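You operate a simulated robot arm through the tools that you are given. There is no shell and no other tool. Be economical: measure what you need, move in short steps, check, and stop when the job is done.

The job below is to be done with a simulated robot arm. You get a single attempt, and the scene is never put back.

Task
Fit the divider in the open carton, pack the small box marked 250 g and tape the carton shut.
Fine: on the packing table; the divider stands across the middle, the box beside it; one tab across the seam. Set down upright: card divider.

Only the result counts: the job must be done as asked and must still hold three seconds after the hand-in. Knocking over, shifting, dropping, spilling or breaking anything else fails it.

Robot
A 6-joint arm with a two-finger parallel gripper, fixed in place. Base frame: the origin is at the foot of the arm, x ahead of it, y to its left, z up; the work surface is at about z = 840. Units: mm, degrees, N and s.
With the tool pointing down near the work surface it reaches from about 360 to 820 mm from the base axis. Its first joint turns from -166.0 to 166.0 degrees. Payload 3.91 kg.
Tool frame: the origin (TCP) lies between the finger pads and is the grasp point; the fingertips stand 30 mm ahead of it; z points along the fingers, y is the line along which they close. The gripper opens to 110 mm. The fingers are 20 mm wide and 10 mm thick; the gripper's body (48 by 112 mm) begins 55 mm behind the TCP.
Orientation is that of the tool frame in the base frame, as a unit quaternion [w, x, y, z]. With the fingers straight down and closing along the base's y, the tool's x points along the base's -x, its y along +y and its z along -z.

Tools
- The arm moves only by the tool servo_tool. Its argument "moves" is one flat list of numbers, 7 for each row, row after row: the shift along the tool's x, y, z in mm, then the turn, a rotation vector about the tool's x, y, z in degrees, then the closure in counts, from 0 (fully open) to 255 (shut). In form: [dx, dy, dz, wx, wy, wz, jaw, dx, dy, dz, wx, wy, wz, jaw, ...]. A call has 1 to 10 rows; each row shifts and turns the commanded pose from where the row before left it, along the tool's axes as they then stand. A row lasts 0.2 s, in which the tool goes at most 50 mm and 8.6 degrees; a call with a longer step from one row to the next is refused whole, and so is a gripper value outside its range. Where a pose cannot be reached the arm comes as near as it can. A force on the tool above 40 N (or 10 N above the force at the start of the call, whichever is more), or a blocked arm, ends the call early, and 0.2 s more pass. Each finger travels about 45 mm/s and halts on what it meets, pressing with about 24 N; the grip force reading is that of the motor and also rises with nothing between the fingers. The clock runs only during rows and for 0.2 s after the last one: add rows that do not move to give the fingers time. The reply holds the time, the measured pose of the TCP, the force on the tool along the base axes, the opening and the grip force, in the units named above and with some noise, with the torque about the TCP (base axes, N m) and any sound that the robot's microphone picked up.
- Cameras (640 x 400 px; columns grow to the right, rows downward): "scene" is fixed at [51.3, -650.3, 1600.6]; the picture's right is [0.57, -0.82, 0.00], its down [-0.79, -0.54, -0.28] and it looks along [0.23, 0.16, -0.96] (base axes); focal length 269 px, centre (320, 200). "wrist" rides on the gripper at [77, 7, -114] in the tool frame; the picture's right is [-0.09, 1.00, 0.00], its down [-0.80, -0.07, -0.59] and it looks along [-0.59, -0.05, 0.80] (tool axes); focal length 270 px, centre (320, 200). There is no depth. A picture from a camera that has moved, and an enlarged one, comes with that camera's place and axes in the base frame and with its lens.
- camera(camera): a new picture of that camera. No time passes.
- lift_body(by): slides the trunk up (or, below 0, down) by that many mm; the arm rides with it, the base frame stays. It gives what a move gives, with no picture.
- inspect(camera, box): a new picture of the part [left, top, right, bottom] of that camera's present view, enlarged. No time passes.
- close_job(): hands the job in; it is judged then, once.

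Go step by step. Nothing tells you positions but the pictures and the camera data: compare them with the known pose of the tool, close in by small moves and look again before you grip or let go. The budget is 120 turns and 68 pictures, counting those below and the enlarged ones. Unless the task says otherwise, let go and move clear before handing in, and close with one line.

The tools are called after "Call:" by a JSON object that holds its "op" and its "data". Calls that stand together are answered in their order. servo_tool: Moves the arm, as the interface text tells. Its arguments: {"type":"object","properties":{"moves":{"type":"array"}},"required":["moves"]} The other tools are called the same way: lift_body (by) slides the trunk up or down; camera (camera) takes a picture; inspect (camera, box) takes an enlarged picture of a part of a camera's view; close_job () hands the job in.

At the start:

```text
clock: 0.0
position: [263.4, -497.6, 1241.7]
tcp_rot: [0.0, 0.0, 1.0, 0.0]
ft_force: [0.1, -1.1, 0.4]
torque: [0.0, -0.02, 0.02]
grip_width: 110.1
grasp_force: 0.1
trunk travel left (down, up): [-575.0, 35.0]
```

scene: 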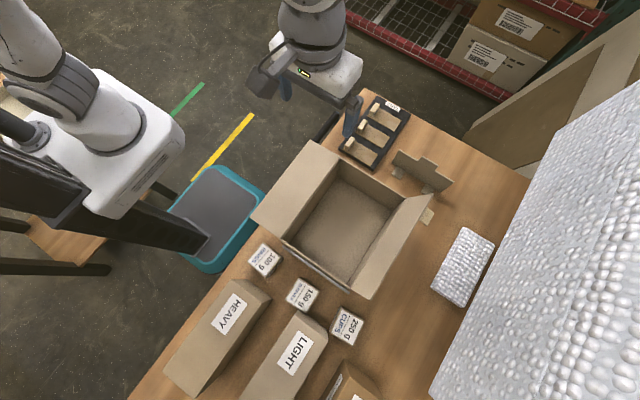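
wrist: 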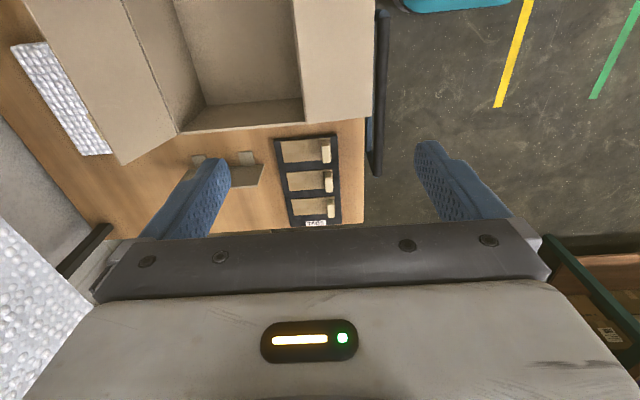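

I'll look more closely at the carton, divider, tape dispenser and small boxes before moving.

Call:
{"op": "inspect", "data": {"camera": "scene", "box": [320, 80, 480, 230]}}

Call:
{"op": "inspect", "data": {"camera": "scene", "box": [230, 130, 450, 350]}}

```text
2.67 times, centred on (400, 155) of scene
camera zoom: at [51.3, -650.3, 1600.6], right [0.57, -0.82, 0.0], down [-0.79, -0.54, -0.28], along [0.23, 0.16, -0.96], focal length 716 px, centre (107, 320)
```

zoom: 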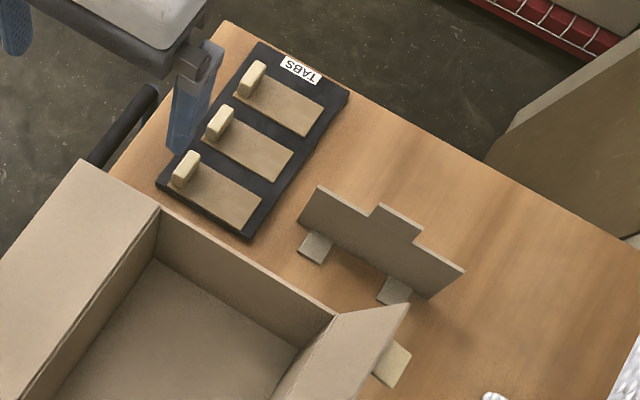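

```text
1.82 times, centred on (340, 240) of scene
camera zoom: at [51.3, -650.3, 1600.6], right [0.57, -0.82, 0.0], down [-0.79, -0.54, -0.28], along [0.23, 0.16, -0.96], focal length 488 px, centre (284, 127)
```

zoom: 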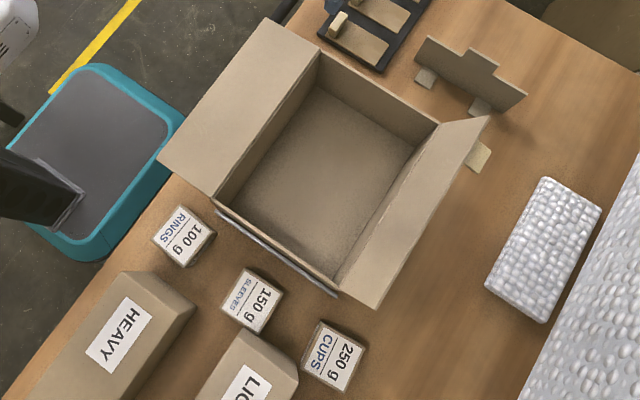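

The carton is aligned roughly with the base axes: flaps on its ±y sides, divider to stand along y. I'll enlarge the wrist view to triangulate heights.

Call:
{"op": "inspect", "data": {"camera": "wrist", "box": [60, 0, 380, 240]}}

```text
1.67 times, centred on (220, 120) of wrist
camera zoom: at [185.7, -490.4, 1356.6], right [0.09, 1.0, 0.0], down [0.8, -0.07, 0.59], along [0.59, -0.05, -0.8], focal length 450 px, centre (487, 333)
```

zoom: 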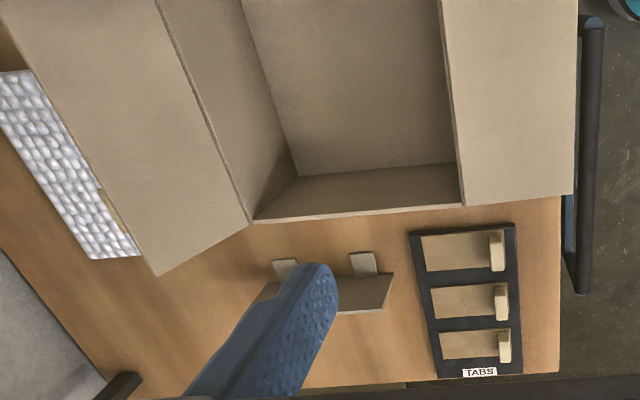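

Rim comes out at z≈957, carton x≈72–328, y≈-715…-522, divider near (460,-718). Now I'll turn the tool 90° so the fingers close along base x.

Call:
{"op": "servo_tool", "data": {"moves": [0, 0, 0, 0, 0, 8.5, 0, 0, 0, 0, 0, 0, 8.5, 0, 0, 0, 0, 0, 0, 8.5, 0, 0, 0, 0, 0, 0, 8.5, 0, 0, 0, 0, 0, 0, 8.5, 0, 0, 0, 0, 0, 0, 8.5, 0, 0, 0, 0, 0, 0, 8.5, 0, 0, 0, 0, 0, 0, 8.5, 0, 0, 0, 0, 0, 0, 8.5, 0, 0, 0, 0, 0, 0, 8.5, 0]}}

Call:
{"op": "servo_tool", "data": {"moves": [0, 0, 0, 0, 0, 5, 0, 0, 45, 0, 0, 0, 0, 0, 0, 45, 0, 0, 0, 0, 0, 0, 45, 0, 0, 0, 0, 0, 0, 45, 0, 0, 0, 0, 0, 0, 0, 0, 0, 0, 0, 0]}}

Call:
{"op": "camera", "data": {"camera": "wrist"}}

```text
clock: 2.2
position: [261.6, -497.8, 1241.5]
tcp_rot: [0.0, 0.676, 0.737, 0.0]
ft_force: [0.1, -1.4, -0.7]
torque: [0.0, 0.06, 0.0]
grip_width: 110.2
grasp_force: 0.1
trunk travel left (down, up): [-575.0, 35.0]
```

```text
clock: 3.6
position: [441.5, -499.4, 1242.3]
tcp_rot: [0.0, 0.707, 0.708, 0.0]
ft_force: [0.5, 0.4, -0.1]
torque: [-0.02, -0.02, -0.01]
grip_width: 110.2
grasp_force: 0.0
trunk travel left (down, up): [-575.0, 35.0]
```

```text
62 pictures are left
camera wrist: at [448.9, -420.8, 1356.5], right [1.0, -0.09, 0.0], down [-0.07, -0.8, 0.59], along [-0.05, -0.59, -0.8], focal length 270 px, centre (320, 200)
```

wrist: 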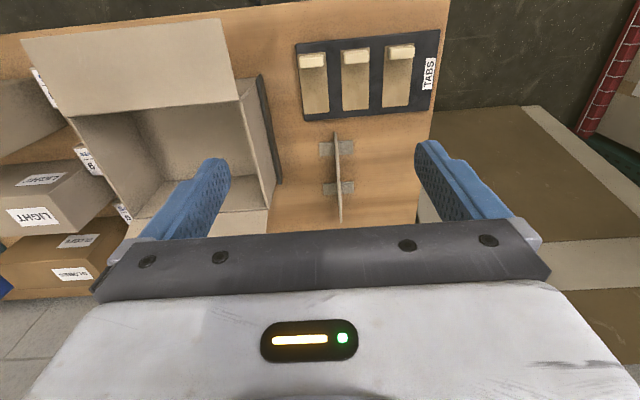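

Tool now closes along base x and the divider stands edge-on with feet both sides. Enlarging it.

Call:
{"op": "inspect", "data": {"camera": "wrist", "box": [220, 20, 440, 240]}}

```text
1.82 times, centred on (330, 130) of wrist
camera zoom: at [448.9, -420.8, 1356.5], right [1.0, -0.09, 0.0], down [-0.07, -0.8, 0.59], along [-0.05, -0.59, -0.8], focal length 491 px, centre (302, 327)
```

zoom: 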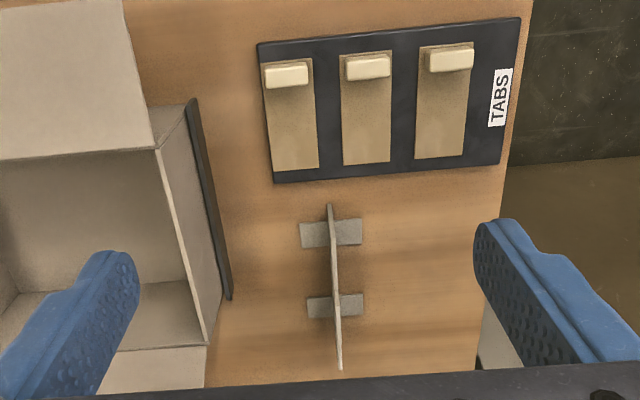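

Divider found at x≈458, y -637…-802, top edge z≈921 with a tab to z≈955 at y≈-718. I'll lower the trunk and move over it.

Call:
{"op": "lift_body", "data": {"by": -200}}

Call:
{"op": "servo_tool", "data": {"moves": [-45, 4, 0, 0, 0, 0, 0, -45, 4, 0, 0, 0, 0, 0, -45, 4, 0, 0, 0, 0, 0, -45, 4, 0, 0, 0, 0, 0, -38, 0, 0, 0, 0, 0, 0, 0, 0, 0, 0, 0, 0, 0, 0, 0, 0, 0, 0, 0, 0]}}

Call:
{"op": "camera", "data": {"camera": "wrist"}}

Call:
{"op": "camera", "data": {"camera": "scene"}}

```text
clock: 5.8
position: [442.0, -498.4, 1041.5]
tcp_rot: [0.0, 0.707, 0.707, -0.001]
ft_force: [-0.1, -0.1, 0.3]
torque: [-0.01, 0.05, 0.0]
grip_width: 110.0
grasp_force: 0.0
trunk travel left (down, up): [-375.0, 235.0]
```

```text
clock: 7.4
position: [424.1, -623.6, 1019.1]
tcp_rot: [0.001, 0.707, 0.707, 0.0]
ft_force: [-0.3, 0.7, 0.8]
torque: [0.01, 0.01, -0.02]
grip_width: 109.9
grasp_force: 0.0
out of reach, approached as far as the arm can: row 3, 4, 5
trunk travel left (down, up): [-375.0, 235.0]
```

```text
60 pictures are left
camera wrist: at [432.1, -546.6, 1134.2], right [1.0, -0.09, 0.0], down [-0.07, -0.8, 0.59], along [-0.05, -0.59, -0.8], focal length 270 px, centre (320, 200)
```

wrist: 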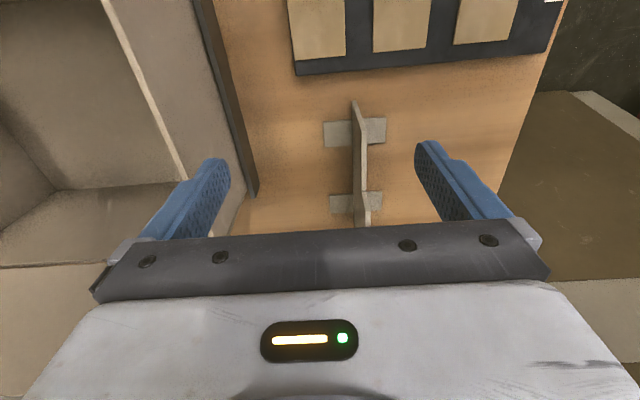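

```text
59 pictures are left
```

scene: 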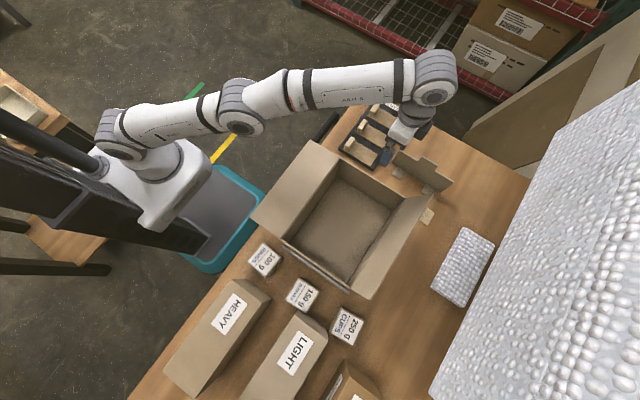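

The arm is at its stretch limit here with vertical tool, so I'll raise the trunk and tilt the tool outward about 20° (keeping the same tilt while carrying, so the divider stays upright).

Call:
{"op": "lift_body", "data": {"by": 235}}

Call:
{"op": "servo_tool", "data": {"moves": [0, 0, 40, 0, -5, 0, 60, 0, 0, 40, 0, -5, 0, 60, 0, 0, 40, 0, -5, 0, 60, 0, 0, 40, 0, -5, 0, 60, 0, 0, 0, 0, 0, 0, 60, 0, 0, 0, 0, 0, 0, 60]}}

```text
clock: 9.8
position: [425.2, -624.8, 1254.4]
tcp_rot: [0.0, 0.707, 0.707, 0.0]
ft_force: [0.4, -0.3, -0.3]
torque: [0.01, -0.03, 0.02]
grip_width: 110.2
grasp_force: 0.1
trunk travel left (down, up): [-610.0, 0.0]
```

```text
clock: 11.2
position: [424.7, -643.5, 1096.8]
tcp_rot: [0.123, 0.697, 0.696, -0.122]
ft_force: [-1.1, 0.2, 0.8]
torque: [-0.01, 0.01, -0.01]
grip_width: 84.5
grasp_force: 0.0
trunk travel left (down, up): [-610.0, 0.0]
```

Call:
{"op": "servo_tool", "data": {"moves": [-12, 11, 39, 0, 0, 0, 60, -12, 11, 39, 0, 0, 0, 60, -12, 11, 38, 0, 0, 0, 60, 0, 0, 0, 0, 0, 0, 60, 0, 0, 0, 0, 0, 0, 60]}}

Call:
{"op": "camera", "data": {"camera": "wrist"}}

Call:
{"op": "inspect", "data": {"camera": "scene", "box": [340, 80, 480, 230]}}

```text
clock: 12.4
position: [457.5, -716.7, 1000.5]
tcp_rot: [0.123, 0.696, 0.696, -0.123]
ft_force: [-1.2, 0.7, -0.3]
torque: [0.03, 0.01, -0.06]
grip_width: 84.1
grasp_force: 0.1
trunk travel left (down, up): [-610.0, 0.0]
```

```text
58 pictures are left
camera wrist: at [465.0, -606.0, 1081.5], right [1.0, -0.08, 0.03], down [-0.07, -0.55, 0.83], along [-0.05, -0.83, -0.55], focal length 270 px, centre (320, 200)
```

wrist: 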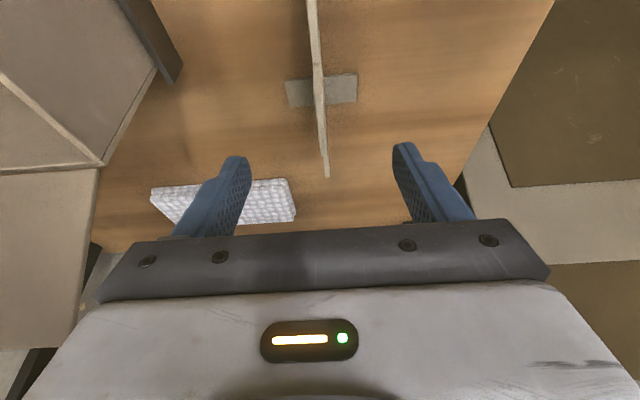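

```text
2.67 times, centred on (410, 155) of scene
camera zoom: at [51.3, -650.3, 1600.6], right [0.57, -0.82, 0.0], down [-0.79, -0.54, -0.28], along [0.23, 0.16, -0.96], focal length 716 px, centre (80, 320)
```

zoom: 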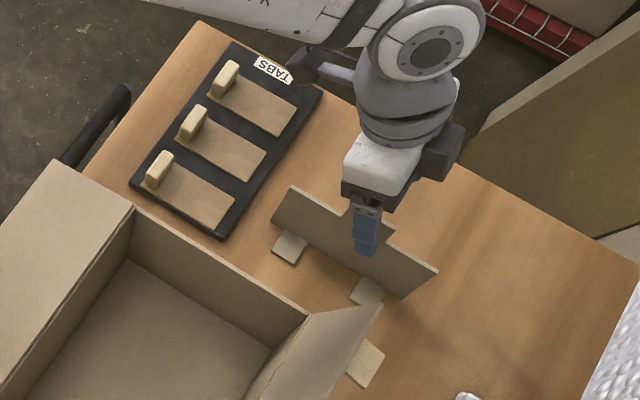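

Call:
{"op": "servo_tool", "data": {"moves": [6, 1.3, 18, 0, 0, 0, 60, 7, 1.2, 18, 0, 0, 0, 60, 6.8, 0, 18.5, 0, 0, 0, 60, 0, 0, 0, 0, 0, 0, 60]}}

Call:
{"op": "inspect", "data": {"camera": "scene", "box": [380, 120, 460, 220]}}

Call:
{"op": "camera", "data": {"camera": "wrist"}}

```text
clock: 13.4
position: [460.4, -718.3, 941.0]
tcp_rot: [0.123, 0.697, 0.696, -0.123]
ft_force: [-0.2, 0.5, 0.9]
torque: [0.0, -0.01, -0.02]
grip_width: 84.2
grasp_force: 0.1
trunk travel left (down, up): [-610.0, 0.0]
```

```text
4.00 times, centred on (420, 170) of scene
camera zoom: at [51.3, -650.3, 1600.6], right [0.57, -0.82, 0.0], down [-0.79, -0.54, -0.28], along [0.23, 0.16, -0.96], focal length 1074 px, centre (-80, 320)
```

zoom: 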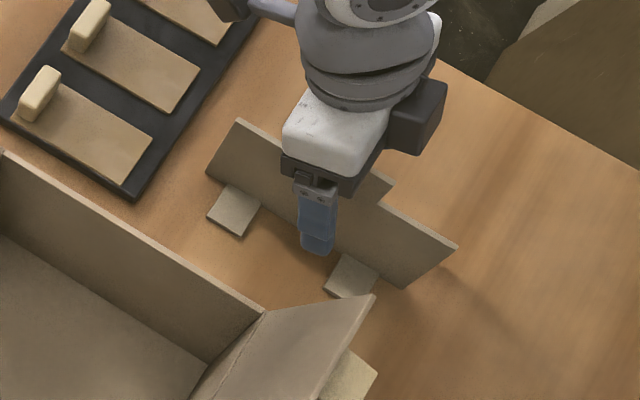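

```text
55 pictures are left
camera wrist: at [467.3, -606.4, 1023.3], right [1.0, -0.08, 0.03], down [-0.07, -0.55, 0.83], along [-0.05, -0.83, -0.55], focal length 270 px, centre (320, 200)
```

wrist: 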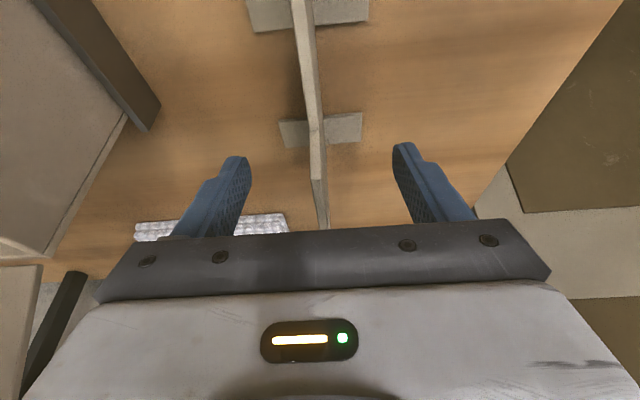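

The divider sits centred between the fingers; closing now.

Call:
{"op": "servo_tool", "data": {"moves": [0, 0, 0, 0, 0, 0, 255, 0, 0, 0, 0, 0, 0, 255, 0, 0, 0, 0, 0, 0, 255, 0, 0, 0, 0, 0, 0, 255, 0, 0, 0, 0, 0, 0, 255, 0, 0, 0, 0, 0, 0, 255, 0, 0, 0, 0, 0, 0, 255]}}

Call:
{"op": "servo_tool", "data": {"moves": [-10.2, 0, -28.2, 0, 0, 0, 255, -10.2, 0, -28.2, 0, 0, 0, 255, -10.2, 0, -28.2, 0, 0, 0, 255, -10.2, 0, -28.2, 0, 0, 0, 255, 0, 0, 0, 0, 0, 0, 255]}}

Call:
{"op": "camera", "data": {"camera": "scene"}}

Call:
{"op": "camera", "data": {"camera": "wrist"}}

```text
clock: 15.0
position: [460.9, -717.2, 942.9]
tcp_rot: [0.123, 0.696, 0.697, -0.123]
ft_force: [-0.2, -0.8, 0.5]
torque: [0.01, 0.02, -0.04]
grip_width: 4.3
grasp_force: 24.1
trunk travel left (down, up): [-610.0, 0.0]
```

```text
clock: 16.2
position: [460.0, -718.5, 1061.8]
tcp_rot: [0.123, 0.696, 0.697, -0.122]
ft_force: [-1.1, 0.0, -0.3]
torque: [0.01, -0.01, 0.0]
grip_width: 4.2
grasp_force: 23.8
trunk travel left (down, up): [-610.0, 0.0]
```

```text
54 pictures are left
```

scene: 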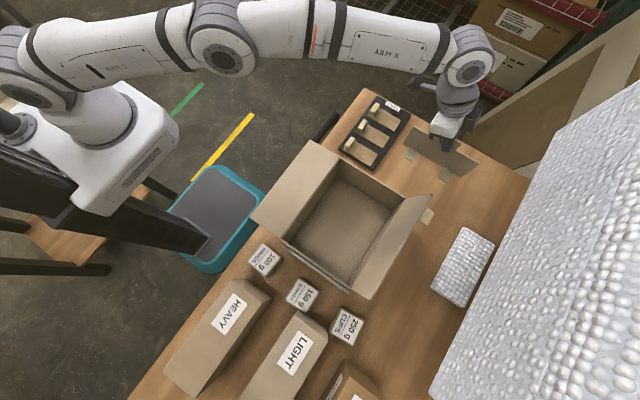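

```text
53 pictures are left
camera wrist: at [467.4, -606.4, 1143.3], right [1.0, -0.08, 0.03], down [-0.07, -0.55, 0.83], along [-0.05, -0.83, -0.55], focal length 270 px, centre (320, 200)
```

wrist: 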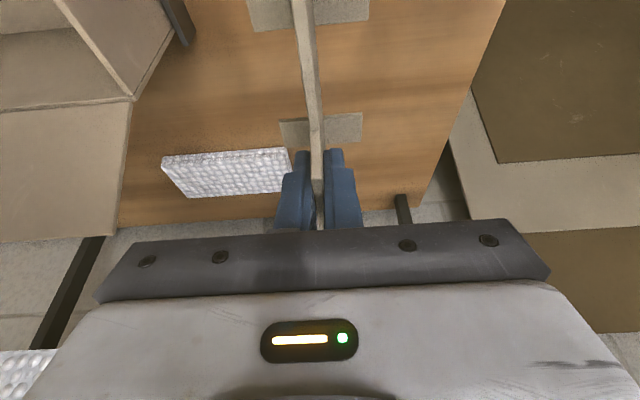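

The divider is held level. The -y flap stands up steeply (top ≈1060), so I'll go +y first at height, then along -x between the flaps to the carton middle.

Call:
{"op": "servo_tool", "data": {"moves": [26.8, 0, -23.9, 0, 0, 0, 255, 26.8, 0, -23.9, 0, 0, 0, 255, 26.8, 0, -23.9, 0, 0, 0, 255, 0, -43.3, 0, 0, 0, 0, 255, 0, -43.3, 0, 0, 0, 0, 255, 0, -43.3, 0, 0, 0, 0, 255, 0, -43.3, 0, 0, 0, 0, 255, 0, -43.3, 0, 0, 0, 0, 255, 0, -43.3, 0, 0, 0, 0, 255, 0, 0, 0, 0, 0, 0, 255]}}

Call:
{"op": "camera", "data": {"camera": "wrist"}}

Call:
{"op": "inspect", "data": {"camera": "scene", "box": [240, 120, 440, 320]}}

```text
clock: 18.4
position: [200.7, -618.6, 1103.0]
tcp_rot: [0.123, 0.696, 0.696, -0.123]
ft_force: [0.2, -0.5, -0.3]
torque: [0.02, 0.0, 0.0]
grip_width: 4.7
grasp_force: 24.1
trunk travel left (down, up): [-610.0, 0.0]
```

```text
52 pictures are left
camera wrist: at [207.5, -506.6, 1184.1], right [1.0, -0.08, 0.03], down [-0.07, -0.55, 0.83], along [-0.05, -0.83, -0.55], focal length 270 px, centre (320, 200)
```

wrist: 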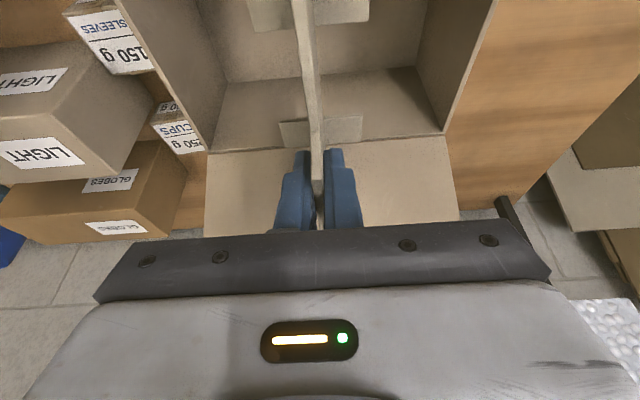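

```text
2.00 times, centred on (340, 220) of scene
camera zoom: at [51.3, -650.3, 1600.6], right [0.57, -0.82, 0.0], down [-0.79, -0.54, -0.28], along [0.23, 0.16, -0.96], focal length 537 px, centre (280, 160)
```

zoom: 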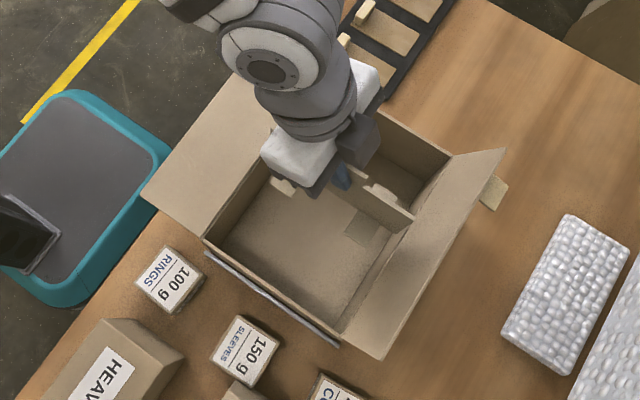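

Carton centre checks out at x≈201, y≈-620 with rim z≈975. Descending with the divider between the walls, then I'll check before touching down.

Call:
{"op": "servo_tool", "data": {"moves": [10.2, 0, 28.2, 0, 0, 0, 255, 10.2, 0, 28.2, 0, 0, 0, 255, 10.2, 0, 28.2, 0, 0, 0, 255, 10.2, 0, 28.2, 0, 0, 0, 255, 0, 0, 0, 0, 0, 0, 255]}}

Call:
{"op": "camera", "data": {"camera": "wrist"}}

Call:
{"op": "inspect", "data": {"camera": "scene", "box": [240, 120, 440, 320]}}

```text
clock: 19.6
position: [200.5, -620.3, 983.3]
tcp_rot: [0.123, 0.696, 0.696, -0.123]
ft_force: [0.4, 0.2, -0.4]
torque: [0.02, -0.06, -0.05]
grip_width: 4.2
grasp_force: 23.7
trunk travel left (down, up): [-610.0, 0.0]
```

```text
50 pictures are left
camera wrist: at [207.9, -507.1, 1064.1], right [1.0, -0.08, 0.03], down [-0.07, -0.55, 0.83], along [-0.05, -0.83, -0.55], focal length 270 px, centre (320, 200)
```

wrist: 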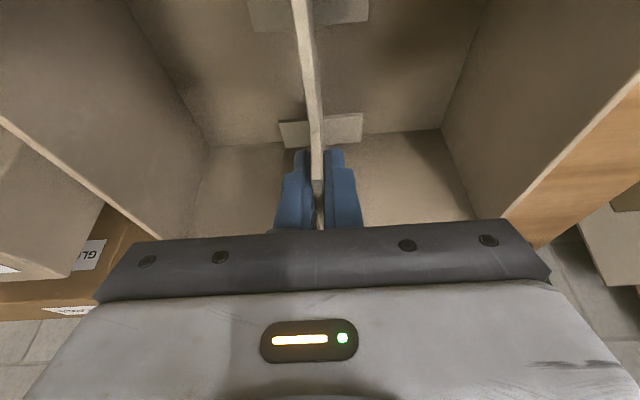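

```text
2.00 times, centred on (340, 220) of scene
camera zoom: at [51.3, -650.3, 1600.6], right [0.57, -0.82, 0.0], down [-0.79, -0.54, -0.28], along [0.23, 0.16, -0.96], focal length 537 px, centre (280, 160)
```

zoom: 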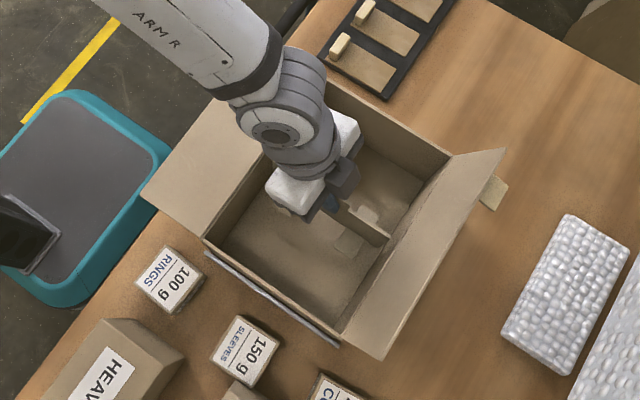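

Well centred. Descending to the floor gently.

Call:
{"op": "servo_tool", "data": {"moves": [5.1, 0, 14.1, 0, 0, 0, 255, 5.1, 0, 14.1, 0, 0, 0, 255, 1, 0, 2.8, 0, 0, 0, 255, 1, 0, 2.8, 0, 0, 0, 255, 0, 0, 0, 0, 0, 0, 255]}}

```text
clock: 20.8
position: [201.0, -618.1, 946.8]
tcp_rot: [0.124, 0.696, 0.696, -0.124]
ft_force: [0.7, 0.5, 9.9]
torque: [0.46, -0.02, 0.0]
grip_width: 4.3
grasp_force: 24.2
trunk travel left (down, up): [-610.0, 0.0]
```

Contact with the carton floor felt (10 N). Opening and retreating straight up.

Call:
{"op": "servo_tool", "data": {"moves": [0, 0, -0.6, 0, 0, 0, 150, 0, 0, 0, 0, 0, 0, 150, 0, 0, 0, 0, 0, 0, 150, 0, 0, 0, 0, 0, 0, 150]}}

Call:
{"op": "servo_tool", "data": {"moves": [-10.2, 0, -28.2, 0, 0, 0, 150, -15.2, 0, -42.2, 0, 0, 0, 150, -15.2, 0, -42.2, 0, 0, 0, 150, -15.2, 0, -42.2, 0, 0, 0, 150, -15.2, 0, -42.2, 0, 0, 0, 150, -10, 0, -28, 0, 0, 0, 100]}}

Call:
{"op": "camera", "data": {"camera": "wrist"}}

Call:
{"op": "inspect", "data": {"camera": "scene", "box": [240, 120, 440, 320]}}

```text
clock: 21.8
position: [201.2, -618.1, 947.7]
tcp_rot: [0.123, 0.696, 0.696, -0.123]
ft_force: [0.3, 0.1, -0.4]
torque: [-0.01, -0.01, 0.02]
grip_width: 45.3
grasp_force: 0.1
trunk travel left (down, up): [-610.0, 0.0]
```

```text
clock: 23.2
position: [199.7, -617.2, 1186.4]
tcp_rot: [0.124, 0.697, 0.696, -0.123]
ft_force: [0.7, 0.0, 0.3]
torque: [-0.01, 0.01, 0.01]
grip_width: 66.8
grasp_force: 0.1
trunk travel left (down, up): [-610.0, 0.0]
```

```text
48 pictures are left
camera wrist: at [206.8, -504.6, 1267.7], right [1.0, -0.08, 0.03], down [-0.07, -0.55, 0.83], along [-0.05, -0.83, -0.55], focal length 270 px, centre (320, 200)
```

wrist: 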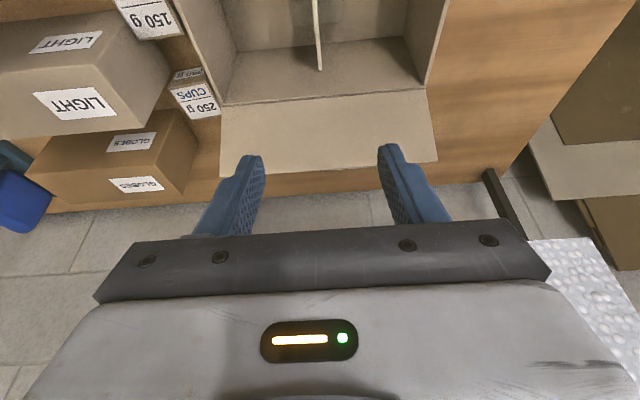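

```text
2.00 times, centred on (340, 220) of scene
camera zoom: at [51.3, -650.3, 1600.6], right [0.57, -0.82, 0.0], down [-0.79, -0.54, -0.28], along [0.23, 0.16, -0.96], focal length 537 px, centre (280, 160)
```

zoom: 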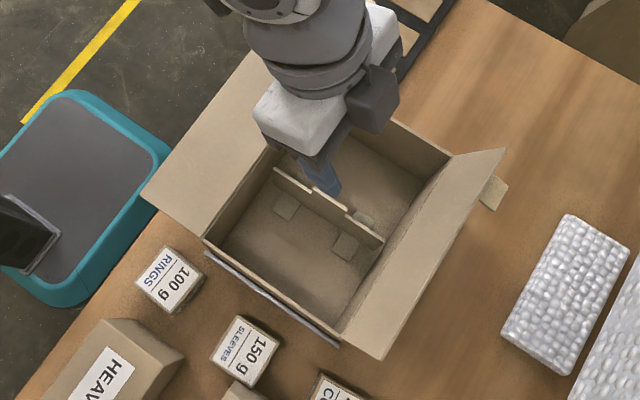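

The divider stands across the middle. Now to the 250 g (CUPS) box: turn the tool vertical again and move to view it.

Call:
{"op": "servo_tool", "data": {"moves": [0, 0, 0, 0, 6.8, 0, 60, 0, 0, 0, 0, 6.8, 0, 60, 0, 0, 0, 0, 6.8, 0, 60, -14, -40, 7, 0, 0, 0, 60, -14, -40, 7, 0, 0, 0, 60, -14, -40, 7, 0, 0, 0, 60, -14, -40, 7, 0, 0, 0, 60, -14, -40, 7, 0, 0, 0, 60, 0, 0, 0, 0, 0, 0, 60]}}

Call:
{"op": "camera", "data": {"camera": "wrist"}}

Call:
{"op": "camera", "data": {"camera": "scene"}}

```text
clock: 25.2
position: [1.9, -687.0, 1150.4]
tcp_rot: [-0.002, 0.707, 0.707, 0.003]
ft_force: [0.3, 0.4, 0.4]
torque: [0.01, 0.05, 0.01]
grip_width: 84.0
grasp_force: 0.0
trunk travel left (down, up): [-610.0, 0.0]
```

```text
46 pictures are left
camera wrist: at [7.8, -610.6, 1264.8], right [1.0, -0.09, 0.0], down [-0.07, -0.81, 0.59], along [-0.05, -0.59, -0.81], focal length 270 px, centre (320, 200)
```

wrist: 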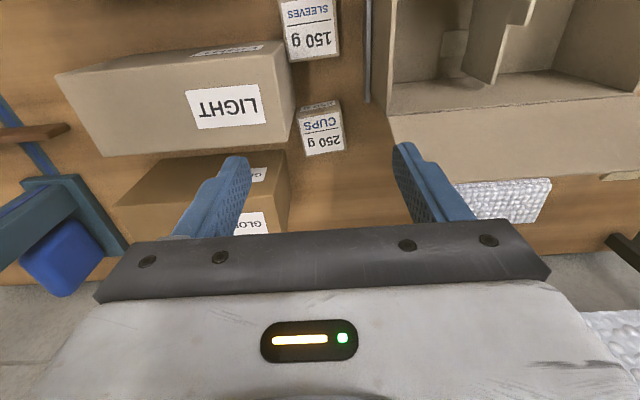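

```text
45 pictures are left
```

scene: 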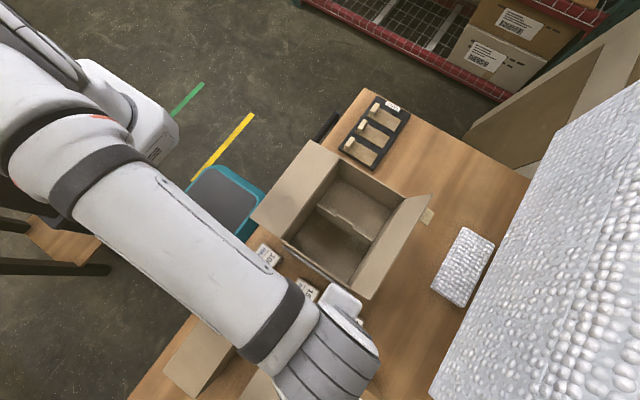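

Call:
{"op": "inspect", "data": {"camera": "wrist", "box": [250, 60, 410, 180]}}

```text
3.33 times, centred on (330, 120) of wrist
camera zoom: at [7.8, -610.6, 1264.8], right [1.0, -0.09, 0.0], down [-0.07, -0.81, 0.59], along [-0.05, -0.59, -0.81], focal length 901 px, centre (287, 467)
```

zoom: 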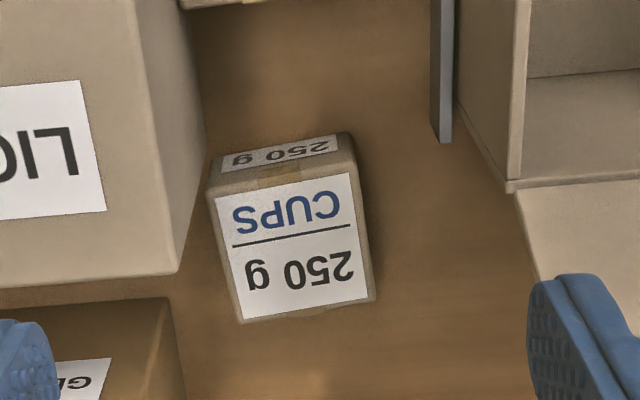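

The CUPS box is ≈62×62×50 mm at (-2,-765), yawed about +5.5°. I'll approach above it, yaw to match, and re-look.

Call:
{"op": "servo_tool", "data": {"moves": [-26, -1.3, 30, 0, 0, 0, 40, -26, -1.3, 30, 0, 0, 0, 40, -26, -1.3, 30, 0, 0, 0, 40, 0, 0, 0, 0, 0, -5.5, 40, 0, 0, 0, 0, 0, 0, 40]}}

Call:
{"op": "camera", "data": {"camera": "wrist"}}

Call:
{"op": "inspect", "data": {"camera": "scene", "box": [220, 260, 420, 400]}}

```text
clock: 26.4
position: [-3.1, -765.6, 1059.0]
tcp_rot: [-0.003, 0.672, 0.74, 0.002]
ft_force: [0.5, 0.6, 1.4]
torque: [0.02, -0.01, 0.01]
grip_width: 92.6
grasp_force: 0.1
trunk travel left (down, up): [-610.0, 0.0]
```

```text
43 pictures are left
camera wrist: at [-3.2, -688.0, 1174.2], right [1.0, 0.01, 0.0], down [0.01, -0.81, 0.59], along [0.01, -0.59, -0.81], focal length 270 px, centre (320, 200)
```

wrist: 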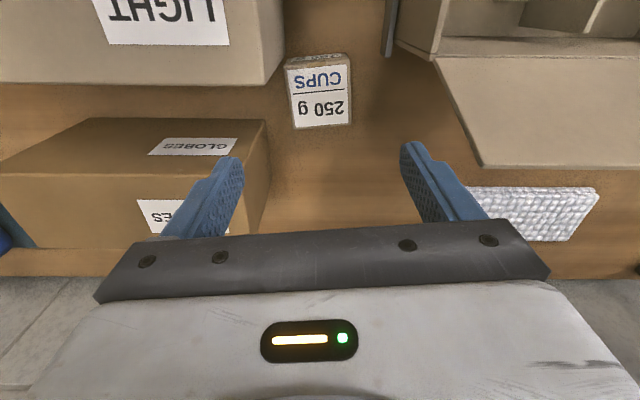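

```text
2.86 times, centred on (320, 330) of scene
camera zoom: at [51.3, -650.3, 1600.6], right [0.57, -0.82, 0.0], down [-0.79, -0.54, -0.28], along [0.23, 0.16, -0.96], focal length 767 px, centre (320, -171)
```

zoom: 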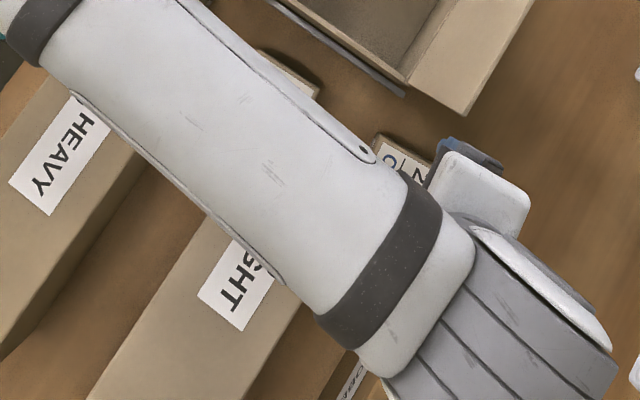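

The gap on the box's left is tight (LIGHT top ≈976, GLOBES further back), so I'll refine with an enlarged view.

Call:
{"op": "inspect", "data": {"camera": "wrist", "box": [210, 30, 370, 150]}}

```text
3.33 times, centred on (290, 90) of wrist
camera zoom: at [-3.2, -688.0, 1174.2], right [1.0, 0.01, 0.0], down [0.01, -0.81, 0.59], along [0.01, -0.59, -0.81], focal length 901 px, centre (420, 567)
```

zoom: 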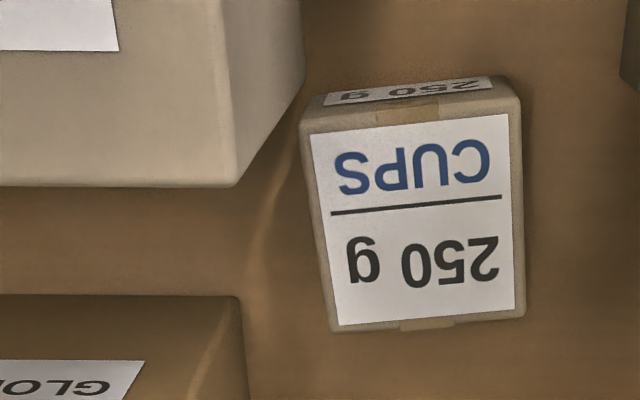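

Call:
{"op": "servo_tool", "data": {"moves": [2.7, 1, 33, 0, 0, 0, 85, 2.7, 0.9, 33, 0, 0, 0, 85, 0, 0, 33, 0, 0, 0, 85, 0, 0, 0, 0, 0, 0, 85, 0, 0, 0, 0, 0, 0, 85]}}

Call:
{"op": "camera", "data": {"camera": "wrist"}}

Call:
{"op": "camera", "data": {"camera": "scene"}}

```text
clock: 27.6
position: [-2.5, -758.1, 960.7]
tcp_rot: [-0.002, 0.672, 0.741, 0.001]
ft_force: [-0.1, -0.7, 0.0]
torque: [0.05, -0.01, 0.02]
grip_width: 73.5
grasp_force: 0.0
trunk travel left (down, up): [-610.0, 0.0]
```

```text
40 pictures are left
camera wrist: at [-2.5, -681.3, 1076.3], right [1.0, 0.01, 0.0], down [0.01, -0.81, 0.59], along [0.0, -0.59, -0.81], focal length 270 px, centre (320, 200)
```

wrist: 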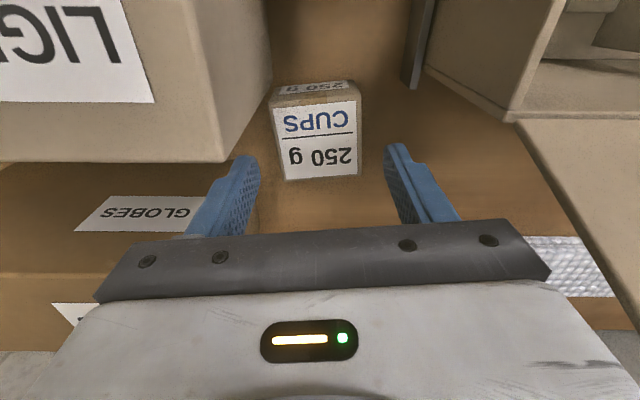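

```text
39 pictures are left
```

scene: 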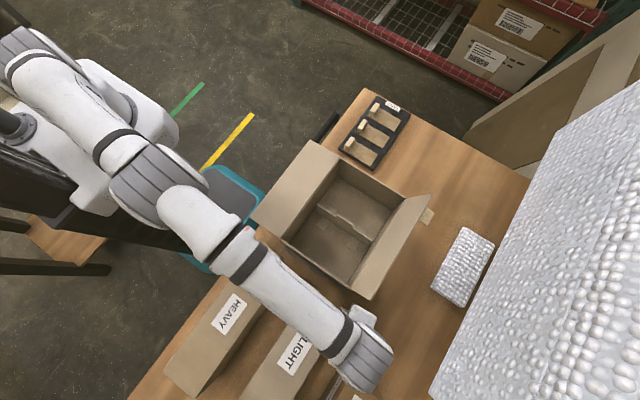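

Fingers are centred on the box and GLOBES (top ≈910, x<-55) is clear. Descending and gripping.

Call:
{"op": "servo_tool", "data": {"moves": [-1, 0.8, 25, 0, 0, 0, 85, -1, 0, 25, 0, 0, 0, 85, 0, 0, 25, 0, 0, 0, 85, 0, 0, 0, 0, 0, 0, 85]}}

Call:
{"op": "camera", "data": {"camera": "wrist"}}

```text
clock: 28.6
position: [-2.4, -759.1, 885.3]
tcp_rot: [-0.003, 0.673, 0.74, 0.001]
ft_force: [0.1, 0.0, 0.6]
torque: [0.01, -0.01, 0.01]
grip_width: 73.6
grasp_force: 0.1
trunk travel left (down, up): [-610.0, 0.0]
```

```text
38 pictures are left
camera wrist: at [-1.7, -683.0, 1001.2], right [1.0, 0.01, 0.0], down [0.01, -0.81, 0.59], along [0.0, -0.59, -0.81], focal length 270 px, centre (320, 200)
```

wrist: 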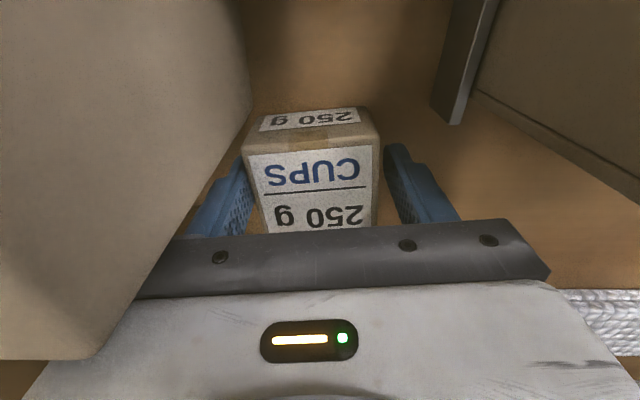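

Call:
{"op": "servo_tool", "data": {"moves": [0, 0, 0, 0, 0, 0, 255, 0, 0, 0, 0, 0, 0, 255, 0, 0, 0, 0, 0, 0, 255, 0, 0, 0, 0, 0, 0, 255]}}

Call:
{"op": "servo_tool", "data": {"moves": [0, 0, -20, 0, 0, 0, 255, 0, 0, -45, 0, 0, 0, 255, 0, 0, -45, 0, 0, 0, 255, 0, 0, -45, 0, 0, 0, 255, 0, 0, -45, 0, 0, 0, 255, 0, 0, 0, 0, 0, 5.5, 255, 0, 0, 0, 0, 0, 0, 255]}}

Call:
{"op": "camera", "data": {"camera": "wrist"}}

```text
clock: 29.6
position: [-1.8, -759.4, 887.1]
tcp_rot: [-0.002, 0.672, 0.74, 0.003]
ft_force: [-0.5, 0.5, -0.1]
torque: [-0.03, 0.05, -0.05]
grip_width: 65.9
grasp_force: 24.1
trunk travel left (down, up): [-610.0, 0.0]
```

```text
clock: 31.2
position: [-1.4, -760.7, 1086.7]
tcp_rot: [-0.003, 0.707, 0.707, 0.003]
ft_force: [-0.4, 0.0, -2.5]
torque: [0.01, 0.01, 0.02]
grip_width: 65.8
grasp_force: 23.5
trunk travel left (down, up): [-610.0, 0.0]
```

```text
37 pictures are left
camera wrist: at [6.0, -684.6, 1201.1], right [1.0, -0.09, 0.0], down [-0.07, -0.81, 0.59], along [-0.05, -0.59, -0.81], focal length 270 px, centre (320, 200)
```

wrist: 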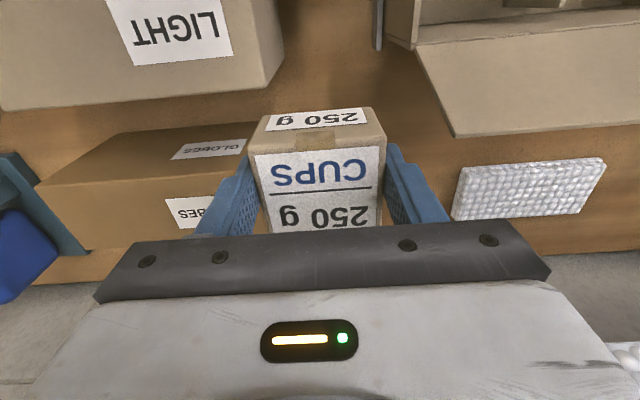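

Box is held level. The divider tab makes gripper clearance easier with fingers closing along y, so I'll go +y, turn back 90°, and place it in the +x half (x≈270).

Call:
{"op": "servo_tool", "data": {"moves": [35, 0, -5, 0, 0, 0, 255, 35, 0, -5, 0, 0, 0, 255, 35, 0, -5, 0, 0, 0, 255, 35, 0, -5, 0, 0, 0, 255, 0, 0, 0, 0, 0, -8.5, 255, 0, 0, 0, 0, 0, -8.5, 255, 0, 0, 0, 0, 0, -8.5, 255, 0, 0, 0, 0, 0, -8.5, 255, 0, 0, 0, 0, 0, -8.5, 255, 0, 0, 0, 0, 0, -8.5, 255]}}

Call:
{"op": "servo_tool", "data": {"moves": [0, 0, 0, 0, 0, -8.5, 255, 0, 0, 0, 0, 0, -8.5, 255, 0, 0, 0, 0, 0, -8.5, 255, 0, 0, 0, 0, 0, -8.5, 255, 0, 0, 0, 0, 0, -5, 255, 0, 0, 0, 0, 0, 0, 255]}}

```text
clock: 33.4
position: [-2.0, -621.3, 1107.1]
tcp_rot: [-0.001, 0.332, 0.943, 0.003]
ft_force: [0.8, 0.4, -1.7]
torque: [0.04, 0.01, -0.05]
grip_width: 65.7
grasp_force: 23.7
trunk travel left (down, up): [-610.0, 0.0]
```

```text
clock: 34.8
position: [-1.2, -621.0, 1106.5]
tcp_rot: [0.0, -0.001, 1.0, 0.004]
ft_force: [0.3, 0.2, -3.3]
torque: [0.0, 0.03, 0.0]
grip_width: 65.9
grasp_force: 23.8
trunk travel left (down, up): [-610.0, 0.0]
```

Call:
{"op": "servo_tool", "data": {"moves": [-44.4, 0, 0, 0, 0, 0, 255, -44.4, 0, 0, 0, 0, 0, 255, -44.4, 0, 0, 0, 0, 0, 255, -44.4, 0, 0, 0, 0, 0, 255, -44.4, 0, 0, 0, 0, 0, 255, -44.4, 0, 0, 0, 0, 0, 255, 0, 0, 0, 0, 0, 0, 255]}}

Call:
{"op": "camera", "data": {"camera": "wrist"}}

Call:
{"op": "inspect", "data": {"camera": "scene", "box": [240, 120, 440, 320]}}

```text
clock: 36.4
position: [266.2, -622.6, 1106.8]
tcp_rot: [0.001, 0.0, 1.0, 0.004]
ft_force: [1.1, 0.4, -2.2]
torque: [0.01, 0.02, 0.0]
grip_width: 65.9
grasp_force: 24.5
trunk travel left (down, up): [-610.0, 0.0]
```

```text
36 pictures are left
camera wrist: at [189.2, -616.1, 1220.7], right [0.09, 1.0, 0.01], down [0.8, -0.08, 0.59], along [0.59, -0.05, -0.8], focal length 270 px, centre (320, 200)
```

wrist: 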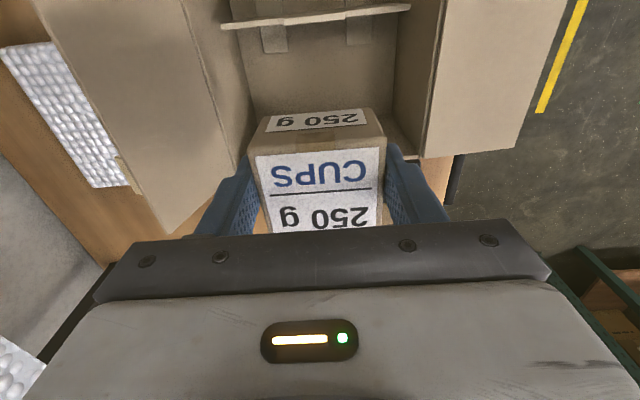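

```text
2.00 times, centred on (340, 220) of scene
camera zoom: at [51.3, -650.3, 1600.6], right [0.57, -0.82, 0.0], down [-0.79, -0.54, -0.28], along [0.23, 0.16, -0.96], focal length 537 px, centre (280, 160)
```

zoom: 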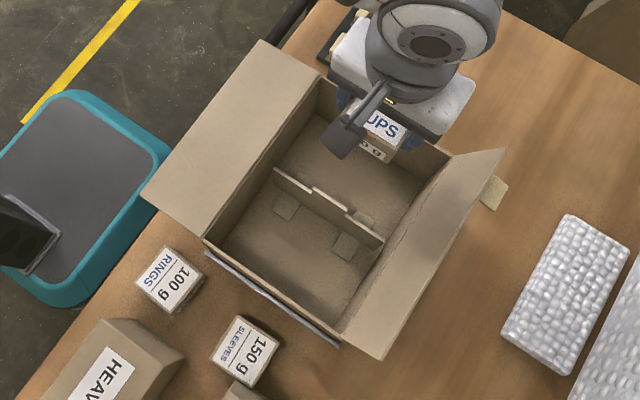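

Call:
{"op": "servo_tool", "data": {"moves": [2, 1, 40, 0, 0, 0, 255, 1, 1, 40, 0, 0, 0, 255, 0, 0, 30, 0, 0, 0, 255, 0, 0, 30, 0, 0, 0, 255, 0, 0, 30, 0, 0, 0, 255, 0, 0, 0, 0, 0, 0, 255]}}

Call:
{"op": "inspect", "data": {"camera": "scene", "box": [240, 120, 440, 320]}}

Call:
{"op": "camera", "data": {"camera": "wrist"}}

```text
clock: 37.8
position: [261.9, -619.2, 934.5]
tcp_rot: [0.0, -0.001, 1.0, 0.004]
ft_force: [0.3, -0.1, -3.2]
torque: [-0.05, 0.0, -0.01]
grip_width: 66.2
grasp_force: 24.5
trunk travel left (down, up): [-610.0, 0.0]
```

```text
2.00 times, centred on (340, 220) of scene
camera zoom: at [51.3, -650.3, 1600.6], right [0.57, -0.82, 0.0], down [-0.79, -0.54, -0.28], along [0.23, 0.16, -0.96], focal length 537 px, centre (280, 160)
```

zoom: 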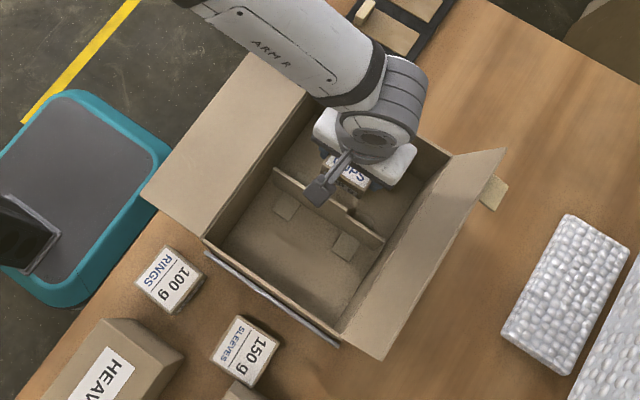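

```text
33 pictures are left
camera wrist: at [186.0, -612.2, 1049.8], right [0.09, 1.0, 0.01], down [0.8, -0.07, 0.59], along [0.59, -0.05, -0.8], focal length 270 px, centre (320, 200)
```

wrist: 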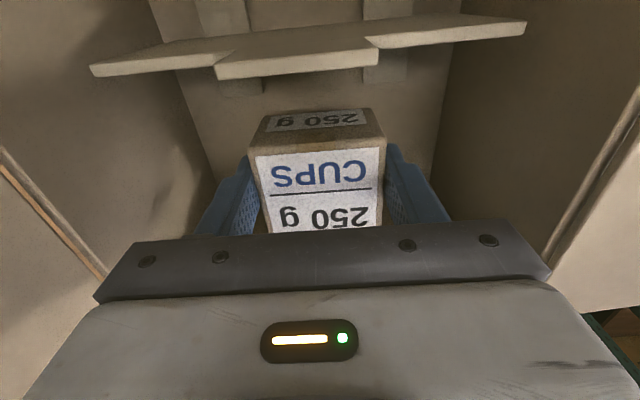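

Call:
{"op": "servo_tool", "data": {"moves": [0, 0, 18, 0, 0, 0, 255, 0, 0, 16, 0, 0, 0, 255, 0, 0, 4, 0, 0, 0, 255, 0, 0, 3, 0, 0, 0, 255, 0, 0, 3, 0, 0, 0, 255, 0, 0, 0, 0, 0, 0, 255]}}

```text
clock: 39.2
position: [263.1, -617.6, 892.1]
tcp_rot: [0.0, 0.0, 1.0, 0.003]
ft_force: [0.3, 0.2, -2.1]
torque: [0.02, 0.01, -0.02]
grip_width: 66.0
grasp_force: 23.7
trunk travel left (down, up): [-610.0, 0.0]
```

Call:
{"op": "servo_tool", "data": {"moves": [0, 0, 1.5, 0, 0, 0, 255, 0, 0, 1.5, 0, 0, 0, 255, 0, 0, 0, 0, 0, 0, 255]}}

```text
clock: 40.0
position: [262.9, -616.8, 892.9]
tcp_rot: [0.001, 0.0, 1.0, 0.001]
ft_force: [0.0, 0.9, 16.0]
torque: [-0.42, 0.42, -0.04]
grip_width: 65.8
grasp_force: 23.9
trunk travel left (down, up): [-610.0, 0.0]
```

Touched down. Releasing and going up.

Call:
{"op": "servo_tool", "data": {"moves": [0, 0, -1, 0, 0, 0, 60, 0, 0, 0, 0, 0, 0, 60, 0, 0, 0, 0, 0, 0, 60, 0, 0, -20, 0, 0, 0, 60, 0, 0, -45, 0, 0, 0, 60, 0, 0, -45, 0, 0, 0, 60, 0, 0, -45, 0, 0, 0, 60, 0, 0, -45, 0, 0, 0, 60, 0, 0, -45, 0, 0, 0, 60, 0, 0, 0, 0, 0, 0, 60]}}

Call:
{"op": "camera", "data": {"camera": "wrist"}}

Call:
{"op": "camera", "data": {"camera": "scene"}}

```text
clock: 42.2
position: [262.7, -618.4, 1136.7]
tcp_rot: [0.0, 0.001, 1.0, 0.003]
ft_force: [-0.6, -0.1, -0.9]
torque: [-0.02, 0.0, -0.03]
grip_width: 84.2
grasp_force: 0.0
trunk travel left (down, up): [-610.0, 0.0]
```

```text
32 pictures are left
camera wrist: at [185.3, -612.1, 1250.6], right [0.09, 1.0, 0.01], down [0.8, -0.08, 0.59], along [0.59, -0.05, -0.8], focal length 270 px, centre (320, 200)
```

wrist: 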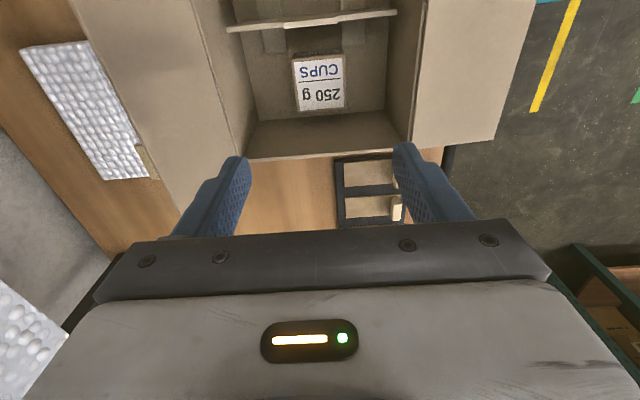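

```text
31 pictures are left
```

scene: 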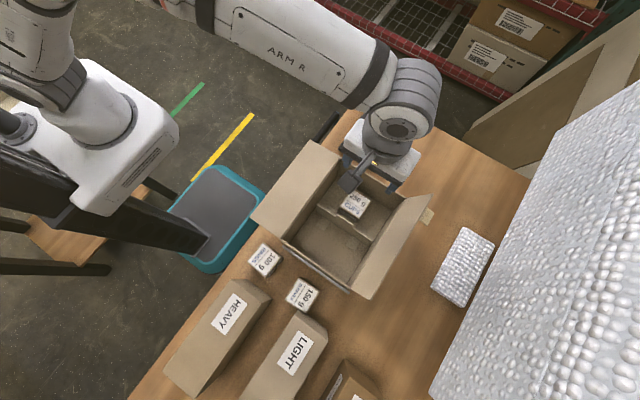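

The 250 g box is in beside the divider. Now the flaps: there is a small ear on the outside of the -y flap; looking closer.

Call:
{"op": "inspect", "data": {"camera": "wrist", "box": [60, 60, 260, 200]}}

Call:
{"op": "inspect", "data": {"camera": "scene", "box": [240, 130, 450, 310]}}

```text
2.86 times, centred on (160, 130) of wrist
camera zoom: at [185.3, -612.1, 1250.6], right [0.09, 1.0, 0.01], down [0.8, -0.08, 0.59], along [0.59, -0.05, -0.8], focal length 772 px, centre (777, 400)
```

zoom: 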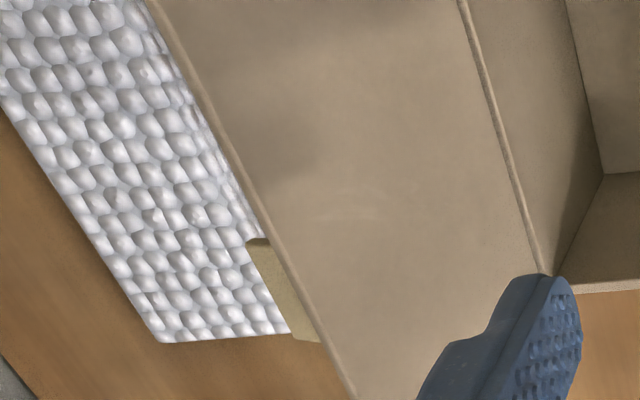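

```text
2.22 times, centred on (345, 220) of scene
camera zoom: at [51.3, -650.3, 1600.6], right [0.57, -0.82, 0.0], down [-0.79, -0.54, -0.28], along [0.23, 0.16, -0.96], focal length 597 px, centre (264, 156)
```

zoom: 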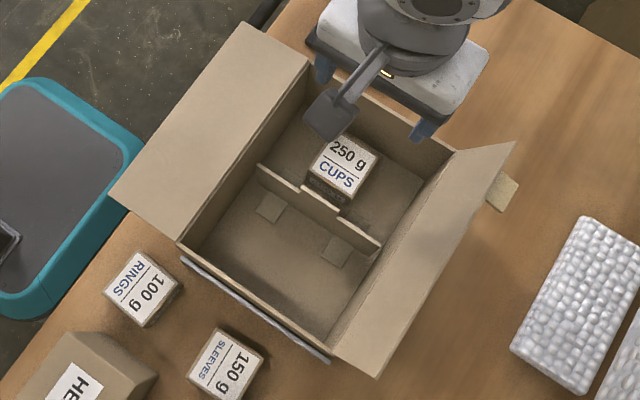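

The -y flap leans out about 20° past vertical; the +y flap lies nearly level. I'll close the fingers and go over the -y flap to its outer side.

Call:
{"op": "servo_tool", "data": {"moves": [28, -38, 1, 0, 0, 0, 255, 28, -38, 1, 0, 0, 0, 255, 28, -38, 1, 0, 0, 0, 255, 28, -38, 1, 0, 0, 0, 255, 0, 0, 0, 0, 0, 0, 255, 0, 0, 0, 0, 0, 0, 255]}}

Call:
{"op": "camera", "data": {"camera": "wrist"}}

```text
clock: 43.6
position: [147.8, -753.3, 1127.4]
tcp_rot: [-0.001, 0.001, 1.0, 0.003]
ft_force: [0.4, 1.1, 0.1]
torque: [-0.02, 0.01, 0.03]
grip_width: 0.2
grasp_force: 23.7
out of reach, approached as far as the arm can: row 4
trunk travel left (down, up): [-610.0, 0.0]
```

```text
28 pictures are left
camera wrist: at [70.9, -745.8, 1242.4], right [0.09, 1.0, 0.01], down [0.8, -0.07, 0.59], along [0.59, -0.05, -0.8], focal length 270 px, centre (320, 200)
```

wrist: 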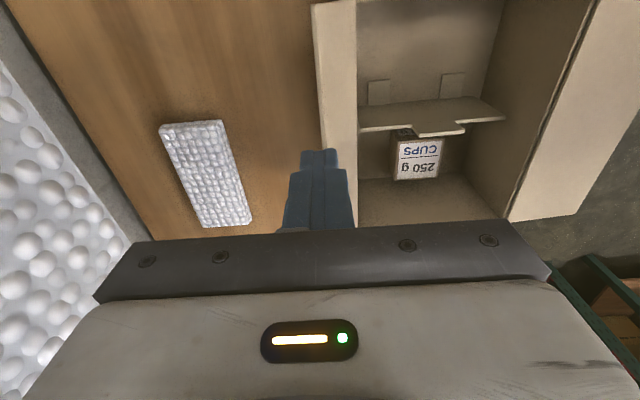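

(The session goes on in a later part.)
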